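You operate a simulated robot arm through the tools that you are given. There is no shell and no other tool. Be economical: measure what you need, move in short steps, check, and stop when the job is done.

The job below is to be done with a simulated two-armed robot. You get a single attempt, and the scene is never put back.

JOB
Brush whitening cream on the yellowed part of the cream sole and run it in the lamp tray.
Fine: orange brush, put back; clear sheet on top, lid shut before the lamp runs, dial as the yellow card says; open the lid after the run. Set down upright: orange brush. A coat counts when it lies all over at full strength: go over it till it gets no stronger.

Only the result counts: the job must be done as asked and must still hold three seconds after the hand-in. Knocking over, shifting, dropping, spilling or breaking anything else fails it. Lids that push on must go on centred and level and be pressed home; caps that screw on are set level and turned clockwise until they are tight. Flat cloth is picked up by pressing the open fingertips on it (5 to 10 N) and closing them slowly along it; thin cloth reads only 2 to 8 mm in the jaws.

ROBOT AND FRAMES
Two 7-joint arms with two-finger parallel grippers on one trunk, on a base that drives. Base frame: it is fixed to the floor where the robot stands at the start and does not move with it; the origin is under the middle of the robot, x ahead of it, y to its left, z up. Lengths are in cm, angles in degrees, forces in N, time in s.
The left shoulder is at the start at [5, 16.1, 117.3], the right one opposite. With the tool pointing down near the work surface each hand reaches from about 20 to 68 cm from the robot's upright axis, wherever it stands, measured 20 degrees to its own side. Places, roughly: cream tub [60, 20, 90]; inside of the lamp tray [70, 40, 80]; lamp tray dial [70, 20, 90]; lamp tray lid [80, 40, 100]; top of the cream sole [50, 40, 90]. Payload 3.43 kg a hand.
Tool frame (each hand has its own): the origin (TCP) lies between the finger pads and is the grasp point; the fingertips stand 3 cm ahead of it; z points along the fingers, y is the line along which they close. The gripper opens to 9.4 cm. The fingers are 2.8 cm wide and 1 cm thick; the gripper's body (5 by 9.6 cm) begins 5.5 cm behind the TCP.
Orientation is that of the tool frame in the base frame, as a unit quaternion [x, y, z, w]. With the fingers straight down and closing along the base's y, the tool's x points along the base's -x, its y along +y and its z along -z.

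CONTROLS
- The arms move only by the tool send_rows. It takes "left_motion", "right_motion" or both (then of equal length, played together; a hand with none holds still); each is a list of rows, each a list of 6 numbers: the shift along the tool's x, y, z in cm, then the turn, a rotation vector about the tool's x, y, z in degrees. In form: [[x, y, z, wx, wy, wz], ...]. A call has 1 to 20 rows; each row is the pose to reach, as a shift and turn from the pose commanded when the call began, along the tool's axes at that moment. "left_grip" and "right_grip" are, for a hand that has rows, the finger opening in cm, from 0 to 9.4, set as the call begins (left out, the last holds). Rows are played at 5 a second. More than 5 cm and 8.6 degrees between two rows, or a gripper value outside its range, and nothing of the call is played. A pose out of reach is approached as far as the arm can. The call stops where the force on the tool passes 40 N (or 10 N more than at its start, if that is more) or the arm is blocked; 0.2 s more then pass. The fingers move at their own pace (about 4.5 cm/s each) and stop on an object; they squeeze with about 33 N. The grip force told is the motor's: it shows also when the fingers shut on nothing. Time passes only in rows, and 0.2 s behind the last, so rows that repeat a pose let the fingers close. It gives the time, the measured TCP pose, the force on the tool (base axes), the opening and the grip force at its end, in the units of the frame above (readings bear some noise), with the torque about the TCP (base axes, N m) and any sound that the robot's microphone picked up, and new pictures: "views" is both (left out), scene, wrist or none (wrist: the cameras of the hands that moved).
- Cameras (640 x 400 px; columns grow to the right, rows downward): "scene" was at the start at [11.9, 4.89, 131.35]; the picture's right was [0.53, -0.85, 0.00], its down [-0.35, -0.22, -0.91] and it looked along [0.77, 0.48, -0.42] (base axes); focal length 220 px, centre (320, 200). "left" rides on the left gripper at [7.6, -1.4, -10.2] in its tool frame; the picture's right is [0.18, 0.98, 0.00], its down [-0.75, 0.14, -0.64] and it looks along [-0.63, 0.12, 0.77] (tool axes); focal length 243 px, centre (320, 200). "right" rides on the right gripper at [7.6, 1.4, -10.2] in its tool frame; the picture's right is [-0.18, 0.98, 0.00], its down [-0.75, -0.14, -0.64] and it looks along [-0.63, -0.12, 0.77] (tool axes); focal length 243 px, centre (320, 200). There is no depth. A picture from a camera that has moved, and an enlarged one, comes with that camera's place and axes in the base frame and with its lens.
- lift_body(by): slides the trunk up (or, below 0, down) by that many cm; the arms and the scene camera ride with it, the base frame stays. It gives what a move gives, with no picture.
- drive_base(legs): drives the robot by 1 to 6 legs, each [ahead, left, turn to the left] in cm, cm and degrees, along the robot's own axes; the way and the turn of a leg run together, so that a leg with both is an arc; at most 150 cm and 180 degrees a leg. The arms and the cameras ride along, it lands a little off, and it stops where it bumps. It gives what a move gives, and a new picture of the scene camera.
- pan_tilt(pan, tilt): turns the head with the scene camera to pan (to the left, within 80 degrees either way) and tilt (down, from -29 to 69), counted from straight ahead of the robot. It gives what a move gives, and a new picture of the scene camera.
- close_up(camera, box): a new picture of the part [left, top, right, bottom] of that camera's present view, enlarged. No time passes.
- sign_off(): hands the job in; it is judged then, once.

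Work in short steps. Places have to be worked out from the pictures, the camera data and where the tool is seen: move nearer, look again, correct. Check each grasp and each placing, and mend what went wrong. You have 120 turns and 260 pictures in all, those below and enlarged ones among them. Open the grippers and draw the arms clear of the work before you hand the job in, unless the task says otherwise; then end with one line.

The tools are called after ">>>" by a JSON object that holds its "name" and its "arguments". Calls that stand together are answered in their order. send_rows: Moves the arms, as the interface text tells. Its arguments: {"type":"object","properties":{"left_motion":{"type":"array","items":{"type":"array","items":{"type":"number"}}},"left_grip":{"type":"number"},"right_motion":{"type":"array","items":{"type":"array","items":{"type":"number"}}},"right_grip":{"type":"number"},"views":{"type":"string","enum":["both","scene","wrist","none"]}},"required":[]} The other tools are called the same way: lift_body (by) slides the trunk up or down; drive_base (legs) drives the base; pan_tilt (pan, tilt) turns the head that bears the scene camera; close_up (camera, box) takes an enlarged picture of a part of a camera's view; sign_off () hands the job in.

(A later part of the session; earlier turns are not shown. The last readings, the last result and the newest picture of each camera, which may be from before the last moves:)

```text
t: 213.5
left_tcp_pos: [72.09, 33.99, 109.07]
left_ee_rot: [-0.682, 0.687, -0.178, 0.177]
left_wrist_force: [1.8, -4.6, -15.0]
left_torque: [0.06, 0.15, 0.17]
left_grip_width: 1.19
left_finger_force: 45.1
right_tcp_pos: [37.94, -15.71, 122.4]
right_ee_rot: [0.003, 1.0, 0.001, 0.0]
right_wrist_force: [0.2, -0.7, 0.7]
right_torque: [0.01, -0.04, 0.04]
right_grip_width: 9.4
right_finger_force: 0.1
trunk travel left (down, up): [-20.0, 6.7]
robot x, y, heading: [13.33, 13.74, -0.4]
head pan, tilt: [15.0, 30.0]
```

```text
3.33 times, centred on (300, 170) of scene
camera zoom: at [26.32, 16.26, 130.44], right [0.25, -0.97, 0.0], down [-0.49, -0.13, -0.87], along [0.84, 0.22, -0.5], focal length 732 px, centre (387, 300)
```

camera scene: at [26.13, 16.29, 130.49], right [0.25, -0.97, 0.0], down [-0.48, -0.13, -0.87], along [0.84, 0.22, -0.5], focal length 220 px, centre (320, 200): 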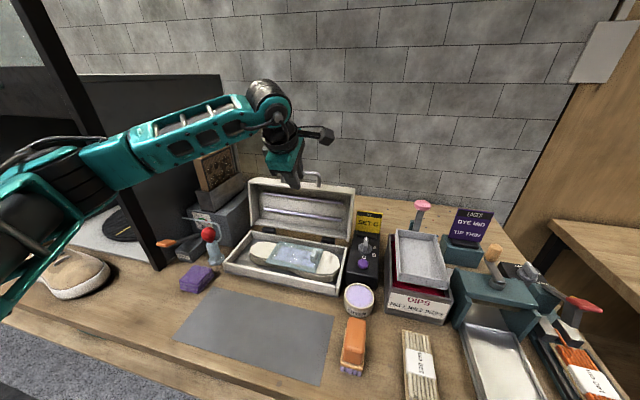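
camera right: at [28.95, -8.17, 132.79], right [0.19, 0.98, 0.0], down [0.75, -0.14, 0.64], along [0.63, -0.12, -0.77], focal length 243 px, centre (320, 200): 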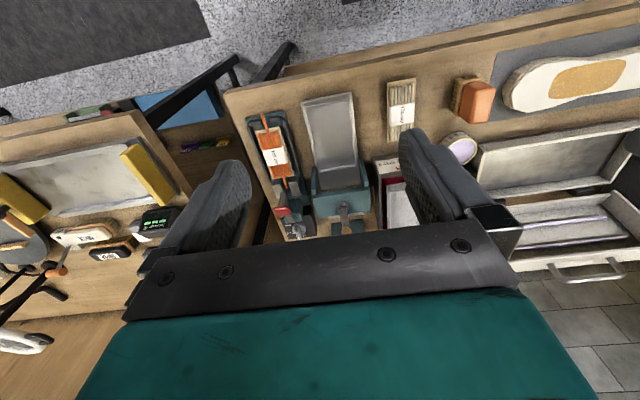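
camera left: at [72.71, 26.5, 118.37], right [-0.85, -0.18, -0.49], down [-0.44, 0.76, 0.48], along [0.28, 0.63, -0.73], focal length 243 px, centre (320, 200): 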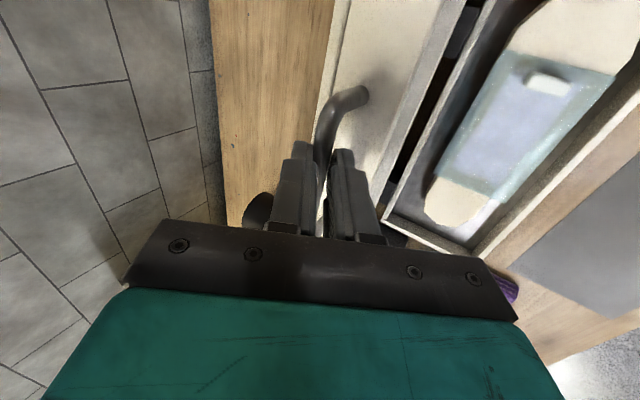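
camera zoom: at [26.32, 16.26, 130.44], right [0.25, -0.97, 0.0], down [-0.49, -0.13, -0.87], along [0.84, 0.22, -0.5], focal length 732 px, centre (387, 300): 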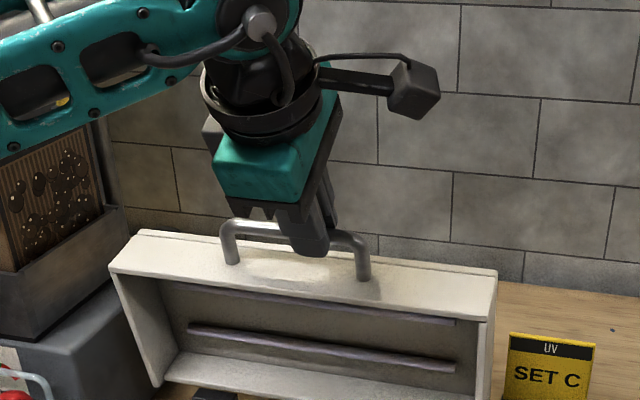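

Lid just past vertical (I was a little high). Continue along the arc forward to ~28°.

>>> {"name": "send_rows", "arguments": {"left_motion": [[0, 0.8, 0.25, 0, 0, 0], [0, 2.25, 0.09, 0, 0, 0], [0, 3.4, -0.2, 0, 0, 0], [0, 4.54, -0.43, 0, 0, 0], [0, 5.7, -0.55, 0, 0, 0], [0, 6.91, -0.64, 0, 0, 0]], "views": "none"}}

>>> {"name": "close_up", "arguments": {"camera": "scene", "box": [200, 110, 380, 245]}}

```text
t: 214.9
left_tcp_pos: [65.44, 34.04, 107.12]
left_ee_rot: [-0.681, 0.685, -0.186, 0.182]
left_wrist_force: [-13.2, 2.9, 25.7]
left_torque: [-0.4, -0.03, 0.17]
left_grip_width: 1.15
left_finger_force: 44.7
right_tcp_pos: [37.38, -15.77, 122.51]
right_ee_rot: [0.003, 1.0, 0.0, 0.002]
right_wrist_force: [-0.8, -0.6, 0.9]
right_torque: [0.0, -0.03, -0.02]
right_grip_width: 9.38
right_finger_force: 0.1
trunk travel left (down, up): [-20.0, 6.7]
robot x, y, heading: [13.53, 14.0, -0.2]
head pan, tilt: [15.0, 30.0]
```

```text
2.96 times, centred on (290, 178) of scene
camera zoom: at [25.74, 16.24, 130.55], right [0.25, -0.97, 0.0], down [-0.48, -0.13, -0.87], along [0.84, 0.22, -0.5], focal length 651 px, centre (409, 267)
```

zoom: 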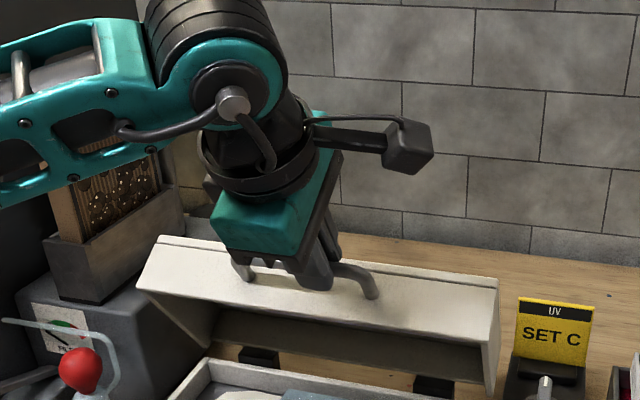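

Swinging well; fit of the forces gives a hinge near (74, 87) with radius 22. Continue to ~51°.

>>> {"name": "send_rows", "arguments": {"left_motion": [[0, 0, -0.85, 0, 0, 0], [0, 1.3, -0.87, 0, 0, 0], [0, 2.61, -0.87, 0, 0, 0], [0, 3.95, -0.8, 0, 0, 0], [0, 5.29, -0.71, 0, 0, 0], [0, 6.6, -0.5, 0, 0, 0], [0, 7.96, -0.21, 0, 0, 0], [0, 9.2, 0.15, 0, 0, 0], [0, 10.5, 0.58, 0, 0, 0]], "views": "none"}}

>>> {"name": "close_up", "arguments": {"camera": "scene", "box": [200, 110, 380, 245]}}

```text
t: 216.7
left_tcp_pos: [58.91, 34.03, 102.07]
left_ee_rot: [-0.683, 0.685, -0.183, 0.178]
left_wrist_force: [17.0, -6.3, -16.4]
left_torque: [-0.29, -0.17, 0.69]
left_grip_width: 1.16
left_finger_force: 44.8
right_tcp_pos: [38.08, -15.68, 122.35]
right_ee_rot: [0.005, 1.0, 0.0, -0.001]
right_wrist_force: [-0.8, -0.2, -0.9]
right_torque: [0.01, 0.03, -0.02]
right_grip_width: 9.39
right_finger_force: 0.0
trunk travel left (down, up): [-20.0, 6.7]
robot x, y, heading: [13.24, 14.16, -0.2]
head pan, tilt: [15.0, 30.0]
stopped in row 8 (left hand): the force on the tool passed its limit at 40 N (the readings are from after the stop); the commanded pose is now the measured one
```

```text
2.96 times, centred on (290, 178) of scene
camera zoom: at [26.51, 16.26, 130.45], right [0.25, -0.97, 0.0], down [-0.49, -0.13, -0.86], along [0.84, 0.22, -0.5], focal length 651 px, centre (409, 267)
```

zoom: 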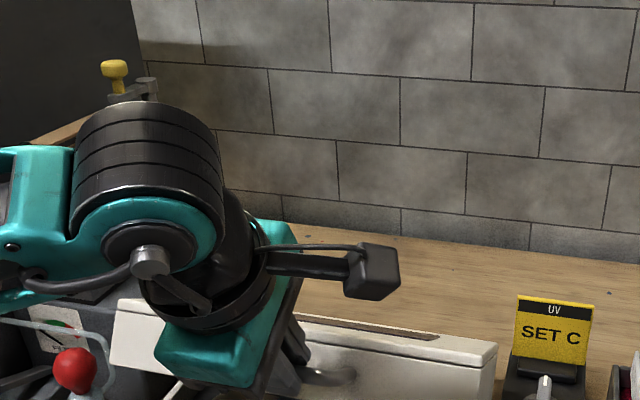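

Slightly outside the arc now. The near finger supports the lid against falling, so I'll loosen to a 1.9 cm cage and follow it down to ~70°.

>>> {"name": "send_rows", "arguments": {"left_motion": [[0, -0.15, 0.55, 0, 0, 0], [0, -0.15, 0.55, 0, 0, 0], [0, 1.0, 1.0, 0, 0, 0], [0, 2.22, 1.54, 0, 0, 0], [0, 3.3, 2.15, 0, 0, 0], [0, 4.43, 2.79, 0, 0, 0], [0, 5.45, 3.5, 0, 0, 0], [0, 6.49, 4.31, 0, 0, 0]], "left_grip": 1.9}}

>>> {"name": "close_up", "arguments": {"camera": "scene", "box": [200, 130, 380, 265]}}

```text
t: 218.4
left_tcp_pos: [54.95, 34.19, 95.63]
left_ee_rot: [-0.681, 0.685, -0.186, 0.18]
left_wrist_force: [0.3, -0.1, 1.4]
left_torque: [-0.01, -0.01, 0.01]
left_grip_width: 1.89
left_finger_force: 0.1
right_tcp_pos: [37.63, -15.72, 122.44]
right_ee_rot: [0.003, 1.0, 0.0, 0.001]
right_wrist_force: [-0.7, -0.5, -0.3]
right_torque: [-0.02, -0.01, -0.04]
right_grip_width: 9.41
right_finger_force: 0.0
trunk travel left (down, up): [-20.0, 6.7]
robot x, y, heading: [13.43, 13.75, -0.3]
head pan, tilt: [15.0, 30.0]
camera scene: at [26.14, 16.28, 130.49], right [0.25, -0.97, 0.0], down [-0.48, -0.13, -0.87], along [0.84, 0.22, -0.5], focal length 220 px, centre (320, 200)
camera left: at [51.06, 26.6, 105.15], right [-0.85, -0.18, -0.49], down [-0.44, 0.76, 0.48], along [0.28, 0.63, -0.73], focal length 243 px, centre (320, 200)
```

scene: 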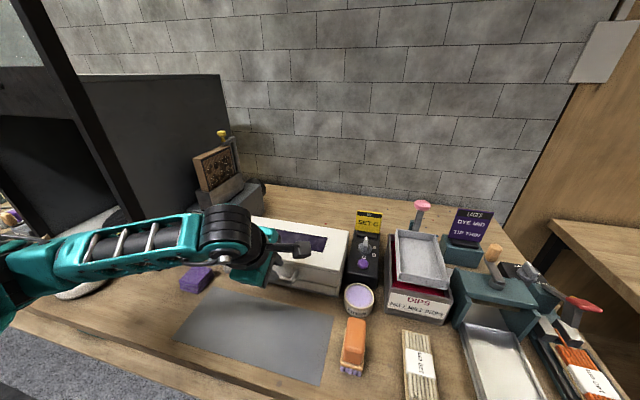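
left: 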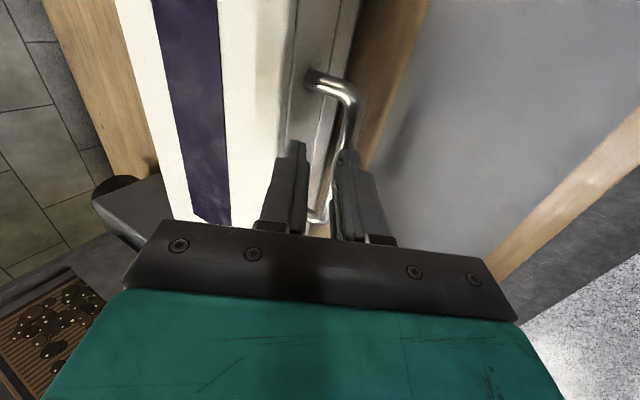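

```text
2.96 times, centred on (290, 198) of scene
camera zoom: at [26.14, 16.28, 130.49], right [0.25, -0.97, 0.0], down [-0.48, -0.13, -0.87], along [0.84, 0.22, -0.5], focal length 651 px, centre (409, 207)
```

zoom: 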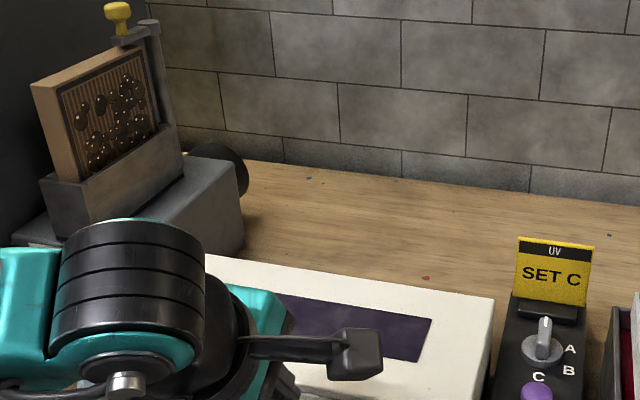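

Lid is nearly down. Continue following to the closed position.

>>> {"name": "send_rows", "arguments": {"left_motion": [[0, 0.9, 0.85, 0, 0, 0], [0, 1.85, 1.7, 0, 0, 0], [0, 2.55, 2.55, 0, 0, 0], [0, 3.25, 3.43, 0, 0, 0]]}}

>>> {"name": "close_up", "arguments": {"camera": "scene", "box": [200, 170, 380, 305]}}

```text
t: 219.4
left_tcp_pos: [54.27, 34.14, 91.17]
left_ee_rot: [-0.681, 0.682, -0.189, 0.185]
left_wrist_force: [15.2, -0.1, 21.4]
left_torque: [-0.31, -0.61, 0.19]
left_grip_width: 3.29
left_finger_force: 12.3
right_tcp_pos: [37.65, -15.78, 122.53]
right_ee_rot: [0.003, 1.0, 0.0, 0.0]
right_wrist_force: [-0.1, 0.2, 1.2]
right_torque: [-0.01, 0.02, 0.01]
right_grip_width: 9.41
right_finger_force: 0.0
trunk travel left (down, up): [-20.0, 6.7]
robot x, y, heading: [13.09, 14.04, -0.4]
head pan, tilt: [15.0, 30.0]
camera scene: at [26.16, 16.21, 130.53], right [0.25, -0.97, 0.0], down [-0.48, -0.13, -0.87], along [0.84, 0.22, -0.5], focal length 220 px, centre (320, 200)
camera left: at [50.23, 26.53, 100.8], right [-0.85, -0.18, -0.5], down [-0.45, 0.76, 0.48], along [0.29, 0.63, -0.72], focal length 243 px, centre (320, 200)
```

scene: 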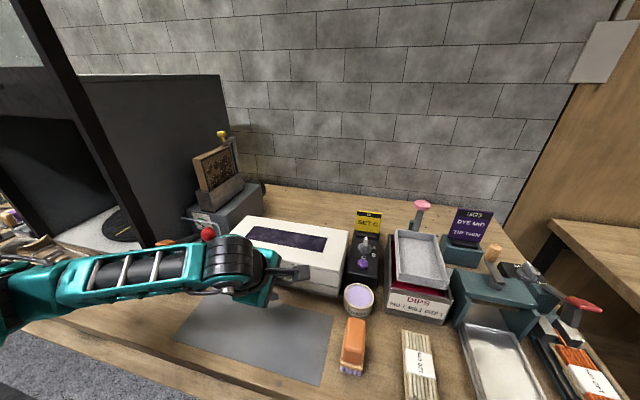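
left: 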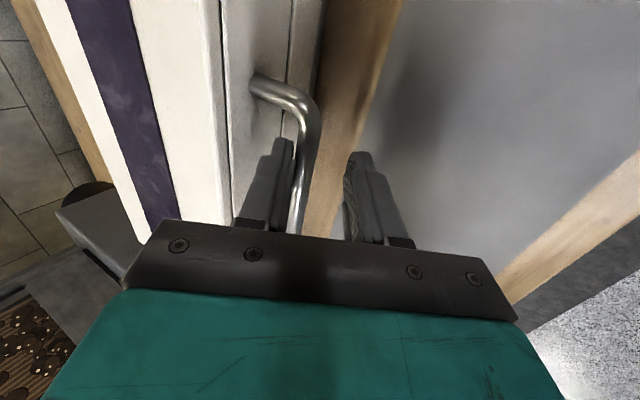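

```text
2.96 times, centred on (290, 238) of scene
camera zoom: at [26.16, 16.21, 130.53], right [0.25, -0.97, 0.0], down [-0.48, -0.13, -0.87], along [0.84, 0.22, -0.5], focal length 651 px, centre (409, 89)
```

zoom: 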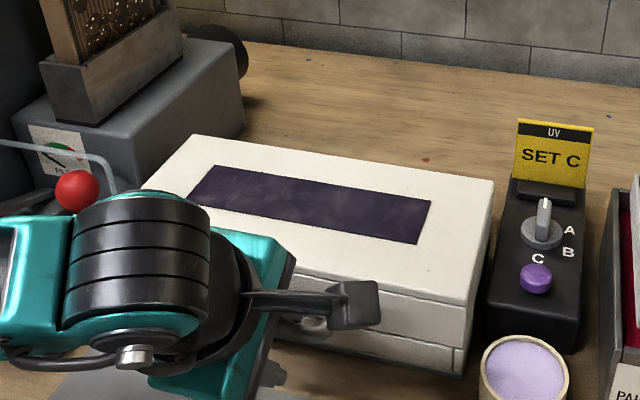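

The lid is shut. Relieve the finger from the bar and retreat along the tool axis.

>>> {"name": "send_rows", "arguments": {"left_motion": [[0, -0.6, -0.2, 0, 0, 0], [0, -0.7, -0.8, 0, 0, 0], [0, -0.7, -2, 0, 0, 0], [0, -0.7, -4.5, 0, 0, 0], [0, -0.7, -8.5, 0, 0, 0], [0, -0.7, -12, 0, 0, 0]], "left_grip": 3.2, "views": "scene"}}

>>> {"name": "close_up", "arguments": {"camera": "scene", "box": [200, 170, 380, 305]}}

```text
t: 220.8
left_tcp_pos: [50.09, 34.13, 101.7]
left_ee_rot: [-0.682, 0.685, -0.182, 0.18]
left_wrist_force: [-0.7, -1.7, 0.4]
left_torque: [-0.02, 0.02, -0.02]
left_grip_width: 3.2
left_finger_force: 0.0
left hand out of reach, approached as far as the arm can: row 6
right_tcp_pos: [37.7, -15.71, 122.48]
right_ee_rot: [0.004, 1.0, 0.001, 0.001]
right_wrist_force: [1.0, 0.2, -0.6]
right_torque: [0.02, -0.05, 0.0]
right_grip_width: 9.4
right_finger_force: 0.1
trunk travel left (down, up): [-20.0, 6.7]
robot x, y, heading: [13.15, 13.81, -0.4]
head pan, tilt: [15.0, 30.0]
camera scene: at [26.15, 16.25, 130.48], right [0.25, -0.97, 0.0], down [-0.48, -0.13, -0.87], along [0.84, 0.22, -0.5], focal length 220 px, centre (320, 200)
```

scene: 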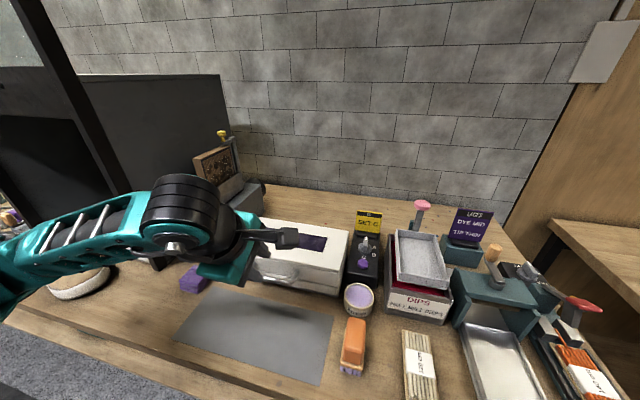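

```text
2.96 times, centred on (290, 238) of scene
camera zoom: at [26.15, 16.25, 130.48], right [0.25, -0.97, 0.0], down [-0.48, -0.13, -0.87], along [0.84, 0.22, -0.5], focal length 651 px, centre (409, 89)
```

zoom: 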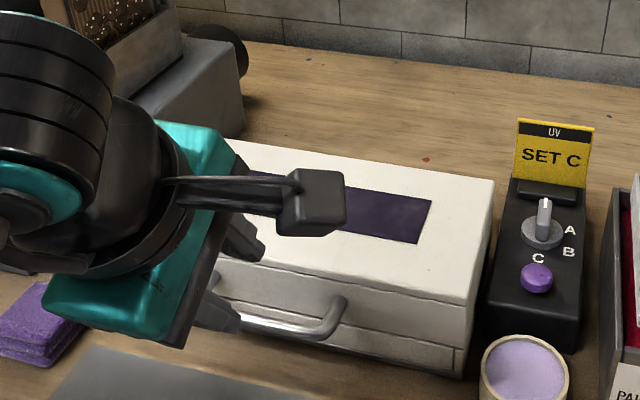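

Lid is closed and level. Next the dial (knob ≈ (72.2, 16.8), button ≈ (66.4, 15.7)). First untilt the hand, rise, and turn back to yaw 0.

>>> {"name": "send_rows", "arguments": {"left_motion": [[0, 0, -0.5, -8.5, 0, 0], [0, -1, -1, -17, 0, 0], [0, -2, -2, -25, 0, 0], [0, -3, -2, -30, 0, 0]], "views": "none"}}

>>> {"name": "send_rows", "arguments": {"left_motion": [[0, 0, -1, 0, 0, 8.5], [0, 0, -2, 0, 0, 17], [0, 0, -3, 0, 0, 25.5], [0, 0, -4, 0, 0, 34], [0, 0, -5, 0, 0, 42.5], [0, 0, -5, 0, 0, 51], [0, 0, -5, 0, 0, 59.5], [0, 0, -5, 0, 0, 68], [0, 0, -5, 0, 0, 76.5], [0, 0, -5, 0, 0, 85], [0, 0, -5, 0, 0, 90]], "left_grip": 5, "views": "none"}}

>>> {"name": "drive_base", "arguments": {"legs": [[0, -13, 0]]}}

```text
t: 221.8
left_tcp_pos: [51.63, 34.18, 104.85]
left_ee_rot: [-0.704, 0.71, 0.001, -0.003]
left_wrist_force: [0.2, -0.1, -0.6]
left_torque: [-0.01, 0.03, 0.01]
left_grip_width: 3.2
left_finger_force: 0.0
right_tcp_pos: [37.76, -15.7, 122.22]
right_ee_rot: [0.004, 1.0, 0.001, 0.0]
right_wrist_force: [0.2, 0.8, 0.3]
right_torque: [-0.05, 0.03, -0.04]
right_grip_width: 9.41
right_finger_force: 0.0
trunk travel left (down, up): [-20.0, 6.7]
robot x, y, heading: [13.72, 14.29, -0.3]
head pan, tilt: [15.0, 30.0]
```

```text
t: 224.2
left_tcp_pos: [51.7, 34.11, 109.79]
left_ee_rot: [0.005, 1.0, -0.002, -0.001]
left_wrist_force: [0.2, 0.9, 0.3]
left_torque: [0.01, -0.01, -0.02]
left_grip_width: 4.98
left_finger_force: 0.1
right_tcp_pos: [37.66, -15.75, 122.43]
right_ee_rot: [0.004, 1.0, 0.001, 0.0]
right_wrist_force: [-0.3, -0.1, 0.0]
right_torque: [0.03, 0.0, 0.02]
right_grip_width: 9.43
right_finger_force: 0.0
trunk travel left (down, up): [-20.0, 6.7]
robot x, y, heading: [13.21, 13.74, -0.7]
head pan, tilt: [15.0, 30.0]
```

```text
t: 226.0
left_tcp_pos: [51.59, 21.23, 109.92]
left_ee_rot: [0.001, 1.0, -0.002, -0.002]
left_wrist_force: [0.6, -0.3, 0.0]
left_torque: [-0.02, 0.0, -0.01]
left_grip_width: 4.97
left_finger_force: 0.1
right_tcp_pos: [37.7, -28.61, 122.36]
right_ee_rot: [0.003, 1.0, 0.001, 0.0]
right_wrist_force: [0.4, 0.9, -0.4]
right_torque: [0.04, 0.0, -0.03]
right_grip_width: 9.4
right_finger_force: 0.1
trunk travel left (down, up): [-20.0, 6.7]
robot x, y, heading: [12.96, 1.09, -0.5]
head pan, tilt: [15.0, 30.0]
camera scene: at [26.08, 3.39, 130.49], right [0.26, -0.97, 0.0], down [-0.48, -0.13, -0.87], along [0.84, 0.22, -0.5], focal length 220 px, centre (320, 200)
```

scene: 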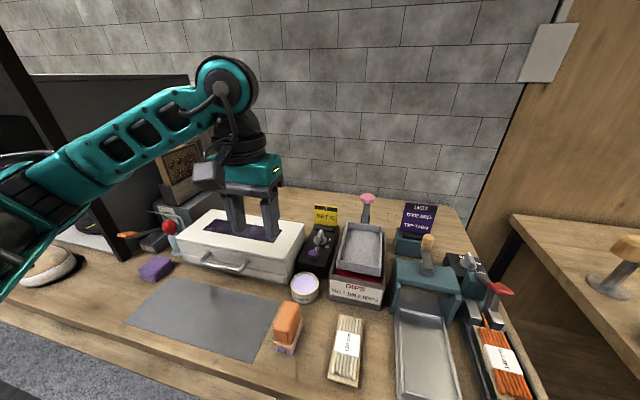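

Move above the dial area and view it from the wrist.

>>> {"name": "send_rows", "arguments": {"left_motion": [[-4, -2, 1, 0, 0, 0], [-8, -4, 2, 0, 0, 0], [-12, -4.4, 3, 0, 0, 0], [-14.4, -4.4, 4, 0, 0, 0]], "views": "none"}}

>>> {"name": "close_up", "arguments": {"camera": "left", "box": [240, 60, 400, 180]}}

>>> {"name": "close_up", "arguments": {"camera": "scene", "box": [280, 190, 360, 290]}}

```text
t: 227.0
left_tcp_pos: [66.07, 16.92, 106.04]
left_ee_rot: [0.002, 1.0, -0.002, -0.001]
left_wrist_force: [-0.6, -0.2, 0.2]
left_torque: [0.02, 0.01, 0.01]
left_grip_width: 5.03
left_finger_force: 0.1
right_tcp_pos: [37.64, -28.46, 122.34]
right_ee_rot: [0.002, 1.0, 0.001, 0.0]
right_wrist_force: [0.1, 0.6, 0.3]
right_torque: [0.0, -0.03, 0.02]
right_grip_width: 9.38
right_finger_force: 0.0
trunk travel left (down, up): [-20.0, 6.7]
robot x, y, heading: [13.35, 1.18, 0.0]
head pan, tilt: [15.0, 30.0]
```

```text
3.33 times, centred on (320, 120) of left
camera zoom: at [58.55, 15.49, 116.25], right [-0.18, 0.98, 0.0], down [0.76, 0.14, 0.64], along [0.63, 0.11, -0.77], focal length 809 px, centre (320, 467)
```

zoom: 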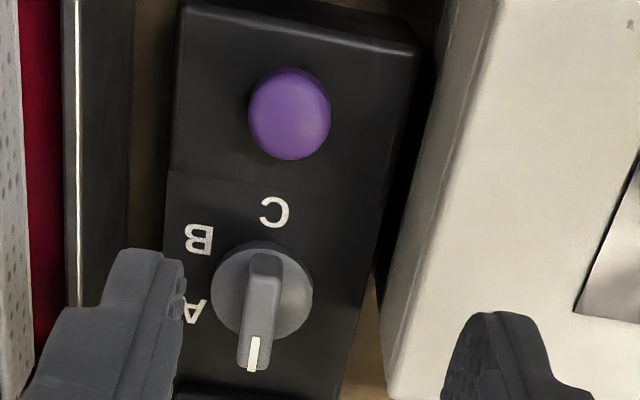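

```text
4.00 times, centred on (320, 240) of scene
camera zoom: at [26.1, 3.42, 130.48], right [0.26, -0.97, 0.0], down [-0.48, -0.13, -0.87], along [0.84, 0.22, -0.5], focal length 878 px, centre (320, 40)
```

zoom: 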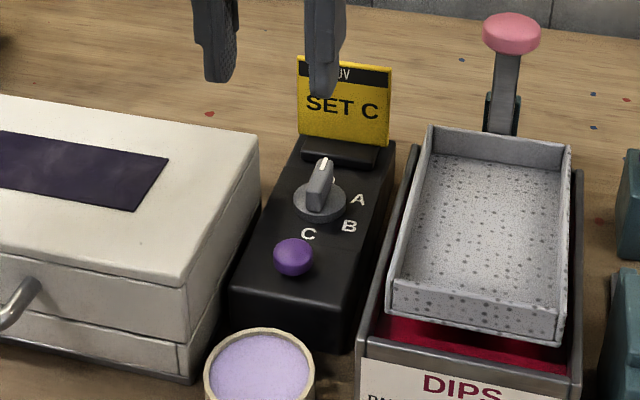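

Dial geometry: 0/A/B/C are 60° apart clockwise, pointer now at 0 (+x), C is 180° on; knob centre ≈ (72.1, 15.9). Test whether the wrist can turn +90° above the knob.

>>> {"name": "send_rows", "arguments": {"left_motion": [[-3, -0.5, 0, 0, 0, 8], [-6, -1, 0, 0, 0, 16], [-6, -1, 0, 0, 0, 24], [-6, -1, 0, 0, 0, 32], [-6, -1, 0, 0, 0, 40], [-6, -1, 0, 0, 0, 48], [-6, -1, 0, 0, 0, 56], [-6, -1, 0, 0, 0, 64], [-6, -1, 0, 0, 0, 72], [-6, -1, 0, 0, 0, 80], [-6, -1, 0, 0, 0, 88], [-6, -1, 0, 0, 0, 90]], "left_grip": 3.5, "views": "scene"}}

```text
t: 229.6
left_tcp_pos: [45.58, 10.12, 111.72]
left_ee_rot: [0.69, 0.724, 0.002, 0.004]
left_wrist_force: [-0.5, 0.9, 0.0]
left_torque: [-0.04, -0.07, 0.05]
left_grip_width: 3.48
left_finger_force: 0.0
left hand out of reach, approached as far as the arm can: row 4, 5, 6, 7, 8, 9, 10, 11, 12
right_tcp_pos: [37.45, -28.13, 122.53]
right_ee_rot: [0.002, 1.0, 0.0, 0.001]
right_wrist_force: [0.2, 0.8, 1.1]
right_torque: [-0.04, 0.0, 0.02]
right_grip_width: 9.4
right_finger_force: 0.1
trunk travel left (down, up): [-20.0, 6.7]
robot x, y, heading: [12.72, 0.86, 0.1]
head pan, tilt: [15.0, 30.0]
camera scene: at [25.76, 3.71, 130.53], right [0.26, -0.97, 0.0], down [-0.48, -0.13, -0.87], along [0.84, 0.22, -0.5], focal length 220 px, centre (320, 200)
```

scene: 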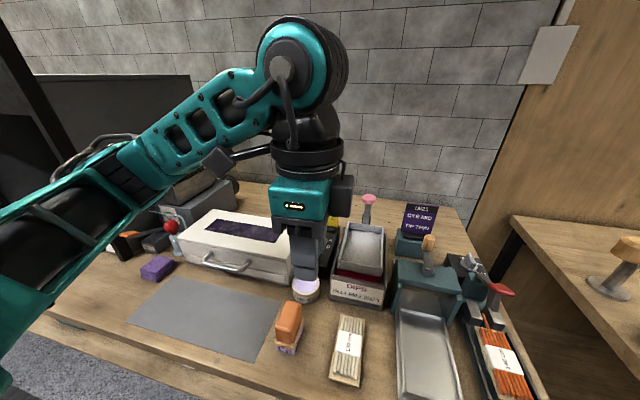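

+90° isn't reachable (limit ≈ +24°). The left wrist goes the other way, so test starting from −180°: first return.

>>> {"name": "send_rows", "arguments": {"left_motion": [[0, 0, 0, 0, 0, -8.5], [0, 1, 0, 0, 0, -17], [1, 3, 0, 0, 0, -25.5], [2, 5, 0, 0, 0, -34], [3, 7, 0, 0, 0, -42.5], [4, 9, 0, 0, 0, -51], [5, 12, 0, 0, 0, -59.5], [6, 15, 0, 0, 0, -68], [6, 18, 1, 0, 0, -76.5], [6, 20, 3, 0, 0, -85], [6, 20.5, 5, 0, 0, -92]], "views": "none"}}

>>> {"name": "send_rows", "arguments": {"left_motion": [[-1, 0, 0, 0, 0, -8.5], [-3, 0, 0, 0, 0, -17], [-5, 0, 0, 0, 0, -25.5], [-5, 0, 0, 0, 0, -34], [-5, 0, 0, 0, 0, -42.5], [-5, 0, 0, 0, 0, -51], [-5, 0, 0, 0, 0, -59.5], [-5, 0, 0, 0, 0, -68], [-5, 0, 0, 0, 0, -76.5], [-5, 0, 0, 0, 0, -85], [-5, 0, 0, 0, 0, -93.5], [-5, 0, 0, 0, 0, -102], [-5, 0, 0, 0, 0, -110.5], [-5, 0, 0, 0, 0, -119], [-5, 0, 0, 0, 0, -127.5], [-5, 0, 0, 0, 0, -136], [-5, 0, 0, 0, 0, -144.5], [-5, 0, 0, 0, 0, -153], [-5, 0, 0, 0, 0, -161.5], [-5, 0, 0, 0, 0, -170]], "views": "scene"}}

```text
t: 232.0
left_tcp_pos: [65.8, 16.31, 106.53]
left_ee_rot: [-0.045, 0.999, -0.001, 0.002]
left_wrist_force: [0.2, -0.2, -0.4]
left_torque: [0.03, 0.01, -0.03]
left_grip_width: 3.5
left_finger_force: 0.0
right_tcp_pos: [37.74, -28.55, 122.44]
right_ee_rot: [0.003, 1.0, 0.001, 0.0]
right_wrist_force: [-0.3, -0.2, -0.4]
right_torque: [0.02, -0.03, -0.01]
right_grip_width: 9.37
right_finger_force: 0.0
trunk travel left (down, up): [-20.0, 6.7]
robot x, y, heading: [13.18, 0.81, -0.1]
head pan, tilt: [15.0, 30.0]
```

```text
t: 236.2
left_tcp_pos: [70.71, 16.62, 106.65]
left_ee_rot: [0.999, -0.043, 0.003, 0.001]
left_wrist_force: [0.8, 0.5, 1.1]
left_torque: [0.02, 0.05, -0.01]
left_grip_width: 3.48
left_finger_force: 0.0
right_tcp_pos: [37.74, -28.56, 122.31]
right_ee_rot: [0.003, 1.0, 0.001, 0.0]
right_wrist_force: [-0.1, 0.3, 0.1]
right_torque: [-0.02, -0.02, -0.01]
right_grip_width: 9.42
right_finger_force: 0.1
trunk travel left (down, up): [-20.0, 6.7]
robot x, y, heading: [13.33, 0.9, -0.2]
head pan, tilt: [15.0, 30.0]
camera scene: at [26.08, 3.43, 130.49], right [0.26, -0.97, 0.0], down [-0.48, -0.13, -0.87], along [0.84, 0.22, -0.5], focal length 220 px, centre (320, 200)
```

scene: 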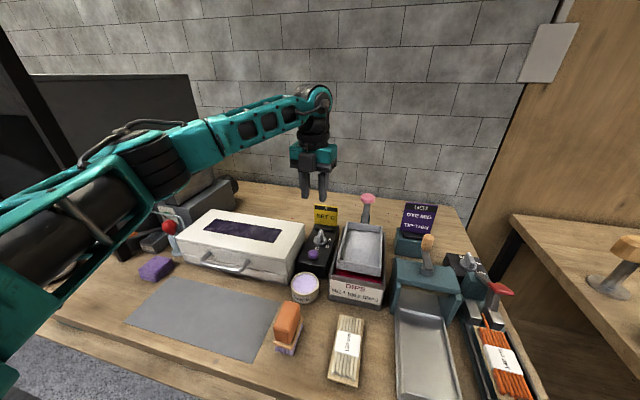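

−180° is reachable, so the knob can be turned the full 180° in one grip (−180° → 0°). Square up, centre over the knob and lower for a look.

>>> {"name": "send_rows", "arguments": {"left_motion": [[0.7, 0.4, 2, 0, 0, -2.5], [1.4, 0.7, 5, 0, 0, -5], [1.4, 0.7, 9, 0, 0, -5]], "views": "wrist"}}

>>> {"name": "close_up", "arguments": {"camera": "scene", "box": [280, 180, 360, 270]}}

>>> {"name": "close_up", "arguments": {"camera": "left", "box": [220, 100, 420, 240]}}

```text
t: 237.0
left_tcp_pos: [72.24, 15.86, 97.48]
left_ee_rot: [1.0, 0.0, 0.002, 0.0]
left_wrist_force: [-0.1, 0.1, -0.3]
left_torque: [0.01, -0.01, -0.02]
left_grip_width: 3.51
left_finger_force: 0.0
right_tcp_pos: [37.78, -28.53, 122.47]
right_ee_rot: [0.002, 1.0, 0.002, 0.0]
right_wrist_force: [-0.1, 0.0, -0.4]
right_torque: [0.03, -0.04, 0.02]
right_grip_width: 9.41
right_finger_force: 0.1
trunk travel left (down, up): [-20.0, 6.7]
robot x, y, heading: [13.36, 1.4, -0.1]
head pan, tilt: [15.0, 30.0]
camera left: at [79.8, 17.28, 107.64], right [0.18, -0.98, 0.0], down [-0.76, -0.14, 0.64], along [-0.63, -0.12, -0.77], focal length 243 px, centre (320, 200)
```

left: 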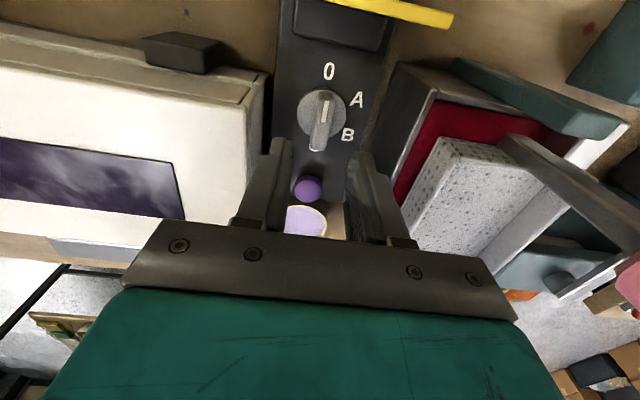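

```text
4.44 times, centred on (320, 225) of scene
camera zoom: at [26.11, 3.45, 130.49], right [0.26, -0.97, 0.0], down [-0.48, -0.13, -0.87], along [0.84, 0.22, -0.5], focal length 976 px, centre (320, 89)
```

zoom: 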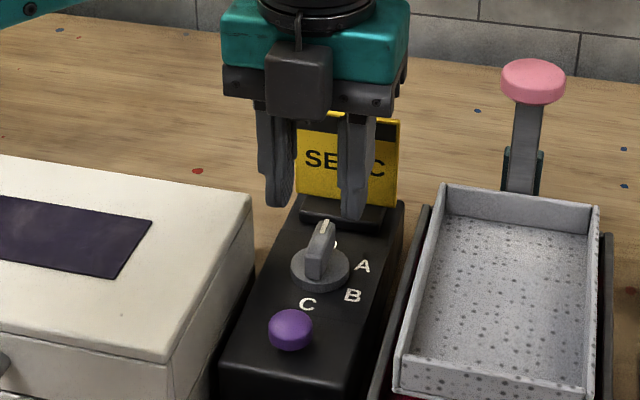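

```text
2.86 times, centred on (320, 170) of left
camera zoom: at [79.8, 17.28, 107.64], right [0.18, -0.98, 0.0], down [-0.76, -0.14, 0.64], along [-0.63, -0.12, -0.77], focal length 693 px, centre (320, 286)
```

zoom: 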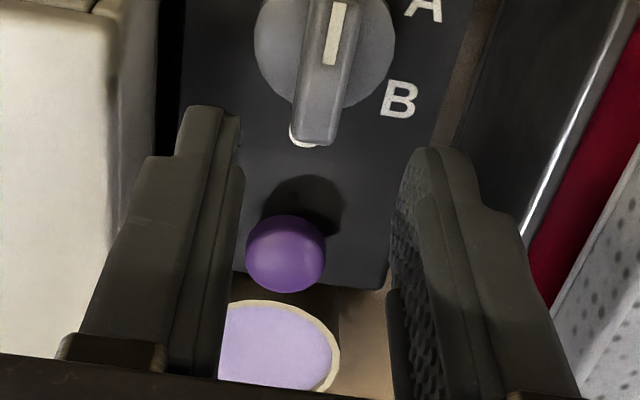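

Knob disc centre refined to (73.05, 15.9, top ≈ 88.5). Shift 0.85 and lower so the tips straddle the fin just above the disc.

>>> {"name": "send_rows", "arguments": {"left_motion": [[0.85, -0.03, 2, 0, 0, 0], [0.85, -0.03, 4, 0, 0, 0], [0.85, -0.03, 5.2, 0, 0, 0]], "views": "none"}}

>>> {"name": "close_up", "arguments": {"camera": "scene", "box": [280, 180, 360, 270]}}

>>> {"name": "close_up", "arguments": {"camera": "left", "box": [220, 60, 420, 200]}}

```text
t: 237.8
left_tcp_pos: [73.19, 15.86, 92.48]
left_ee_rot: [1.0, -0.001, 0.004, 0.001]
left_wrist_force: [-0.3, 0.1, 2.3]
left_torque: [0.02, 0.01, 0.05]
left_grip_width: 3.55
left_finger_force: 0.1
right_tcp_pos: [37.67, -28.53, 122.36]
right_ee_rot: [0.002, 1.0, 0.001, 0.0]
right_wrist_force: [0.5, -1.0, 0.7]
right_torque: [0.01, -0.02, 0.0]
right_grip_width: 9.41
right_finger_force: 0.0
trunk travel left (down, up): [-20.0, 6.7]
robot x, y, heading: [13.11, 1.42, -0.3]
head pan, tilt: [15.0, 30.0]
```

```text
4.44 times, centred on (320, 225) of scene
camera zoom: at [26.02, 3.41, 130.51], right [0.26, -0.97, 0.0], down [-0.48, -0.13, -0.87], along [0.84, 0.22, -0.5], focal length 976 px, centre (320, 89)
```

zoom: 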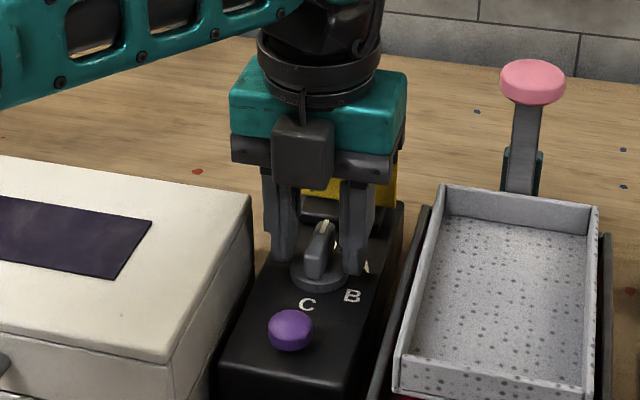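

```text
2.86 times, centred on (320, 130) of left
camera zoom: at [80.68, 17.33, 102.65], right [0.18, -0.98, 0.0], down [-0.76, -0.14, 0.64], along [-0.63, -0.12, -0.77], focal length 693 px, centre (320, 400)
```

zoom: 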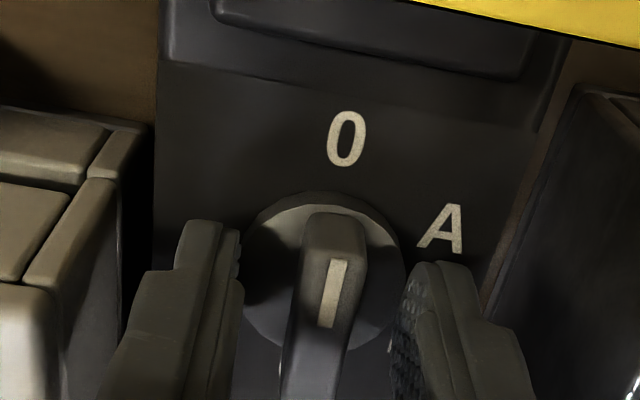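

Fingers straddle the fin. Grip it and check.

>>> {"name": "send_rows", "arguments": {"left_motion": [[0, 0, -0.1, 0, 0, 0], [0, 0, -0.1, 0, 0, 0], [0, 0, -0.1, 0, 0, 0]], "left_grip": 0, "views": "none"}}

>>> {"name": "send_rows", "arguments": {"left_motion": [[0, 0, 0, 0, 0, 8], [0, 0, 0, 0, 0, 16], [0, 0, 0, 0, 0, 24], [0, 0, 0, 0, 0, 32], [0, 0, 0, 0, 0, 40], [0, 0, 0, 0, 0, 48], [0, 0, 0, 0, 0, 56], [0, 0, 0, 0, 0, 60]], "views": "none"}}

>>> {"name": "close_up", "arguments": {"camera": "scene", "box": [280, 180, 360, 270]}}

```text
t: 238.6
left_tcp_pos: [73.03, 15.89, 92.61]
left_ee_rot: [1.0, 0.0, 0.003, 0.0]
left_wrist_force: [0.9, -2.3, 5.5]
left_torque: [0.15, -0.04, -0.02]
left_grip_width: 1.21
left_finger_force: 42.4
right_tcp_pos: [37.65, -28.56, 122.37]
right_ee_rot: [0.003, 1.0, 0.001, 0.0]
right_wrist_force: [0.0, -1.1, -0.2]
right_torque: [0.01, -0.02, 0.01]
right_grip_width: 9.41
right_finger_force: 0.1
trunk travel left (down, up): [-20.0, 6.7]
robot x, y, heading: [13.56, 1.57, -0.4]
head pan, tilt: [15.0, 30.0]
```

```text
t: 240.4
left_tcp_pos: [72.98, 15.73, 92.42]
left_ee_rot: [0.866, -0.501, 0.003, 0.0]
left_wrist_force: [-1.8, -4.0, -0.6]
left_torque: [-1.39, -0.43, 0.0]
left_grip_width: 1.18
left_finger_force: 45.0
right_tcp_pos: [37.76, -28.47, 122.3]
right_ee_rot: [0.002, 1.0, 0.001, 0.0]
right_wrist_force: [0.6, -0.2, 0.0]
right_torque: [0.0, 0.0, 0.02]
right_grip_width: 9.42
right_finger_force: 0.1
trunk travel left (down, up): [-20.0, 6.7]
robot x, y, heading: [13.04, 1.08, -0.0]
head pan, tilt: [15.0, 30.0]
```

```text
4.44 times, centred on (320, 225) of scene
camera zoom: at [26.05, 3.41, 130.49], right [0.26, -0.97, 0.0], down [-0.48, -0.13, -0.87], along [0.84, 0.22, -0.5], focal length 976 px, centre (320, 89)
```

zoom: 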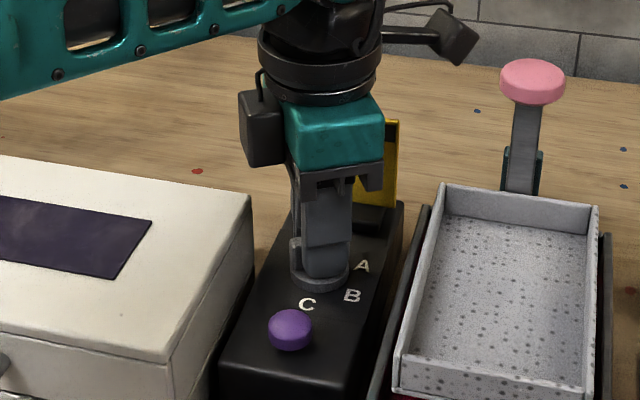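

Turned 60° with the fin held. Continue the remaining 120°.

>>> {"name": "send_rows", "arguments": {"left_motion": [[0, 0, 0, 0, 0, 8], [0, 0, 0, 0, 0, 16], [0, 0, 0, 0, 0, 24], [0, 0, 0, 0, 0, 32], [0, 0, 0, 0, 0, 40], [0, 0, 0, 0, 0, 48], [0, 0, 0, 0, 0, 56], [0, 0, 0, 0, 0, 64], [0, 0, 0, 0, 0, 72], [0, 0, 0, 0, 0, 80], [0, 0, 0, 0, 0, 88], [0, 0, 0, 0, 0, 96], [0, 0, 0, 0, 0, 104], [0, 0, 0, 0, 0, 112], [0, 0, 0, 0, 0, 120]], "views": "none"}}

>>> {"name": "send_rows", "arguments": {"left_motion": [[0, 0, 0, 0, 0, 0], [0, 0, 0, 0, 0, 0], [0, 0, -2, 0, 0, 0], [0, 0, -6, 0, 0, 0], [0, 0, -10, 0, 0, 0], [3, 0, -13, 0, 0, 0], [6, 0.5, -13, 0, 0, 0]], "left_grip": 3.5, "views": "none"}}

>>> {"name": "close_up", "arguments": {"camera": "left", "box": [240, 60, 400, 180]}}

>>> {"name": "close_up", "arguments": {"camera": "scene", "box": [280, 180, 360, 270]}}

```text
t: 243.6
left_tcp_pos: [73.02, 16.03, 92.47]
left_ee_rot: [0.002, 1.0, 0.0, 0.003]
left_wrist_force: [-11.9, -0.8, -2.9]
left_torque: [-0.09, 0.38, 0.15]
left_grip_width: 1.18
left_finger_force: 45.4
right_tcp_pos: [37.72, -28.37, 122.53]
right_ee_rot: [0.003, 1.0, 0.001, 0.0]
right_wrist_force: [0.4, 0.1, -0.2]
right_torque: [0.01, -0.01, -0.01]
right_grip_width: 9.39
right_finger_force: 0.0
trunk travel left (down, up): [-20.0, 6.7]
robot x, y, heading: [13.23, 1.11, -0.2]
head pan, tilt: [15.0, 30.0]
```

```text
t: 245.2
left_tcp_pos: [67.03, 16.49, 105.57]
left_ee_rot: [0.0, 1.0, -0.001, 0.002]
left_wrist_force: [0.0, 0.0, -1.1]
left_torque: [0.0, -0.01, -0.01]
left_grip_width: 3.5
left_finger_force: 0.0
right_tcp_pos: [37.73, -28.47, 122.45]
right_ee_rot: [0.003, 1.0, 0.0, 0.0]
right_wrist_force: [0.6, -0.5, 0.3]
right_torque: [0.01, 0.0, -0.02]
right_grip_width: 9.4
right_finger_force: 0.0
trunk travel left (down, up): [-20.0, 6.7]
robot x, y, heading: [13.81, 1.15, -0.3]
head pan, tilt: [15.0, 30.0]
```

```text
3.33 times, centred on (320, 120) of left
camera zoom: at [59.34, 15.02, 115.77], right [-0.18, 0.98, 0.0], down [0.75, 0.14, 0.65], along [0.63, 0.12, -0.76], focal length 809 px, centre (320, 467)
```

zoom: 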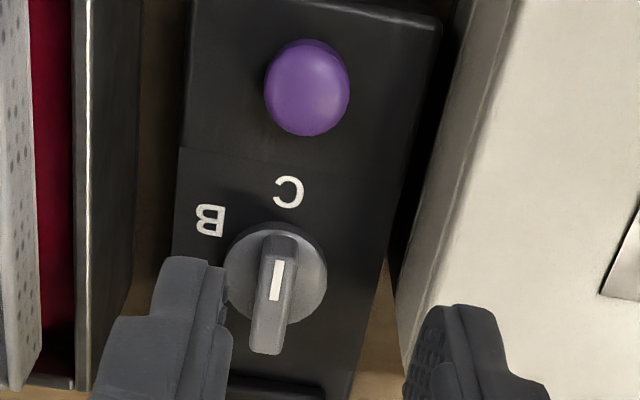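

```text
4.44 times, centred on (320, 225) of scene
camera zoom: at [26.05, 3.46, 130.49], right [0.26, -0.97, 0.0], down [-0.48, -0.13, -0.87], along [0.84, 0.22, -0.5], focal length 976 px, centre (320, 89)
5 turns are left
```

zoom: 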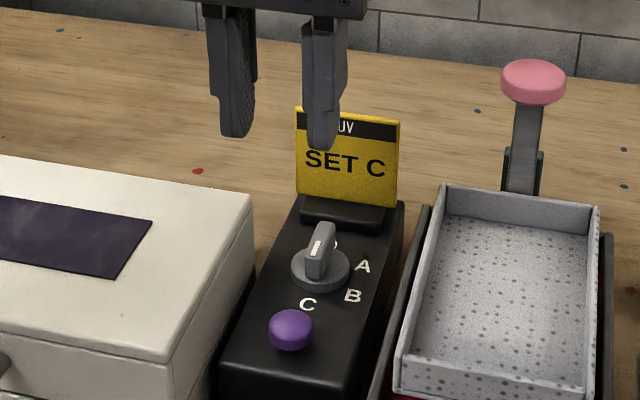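

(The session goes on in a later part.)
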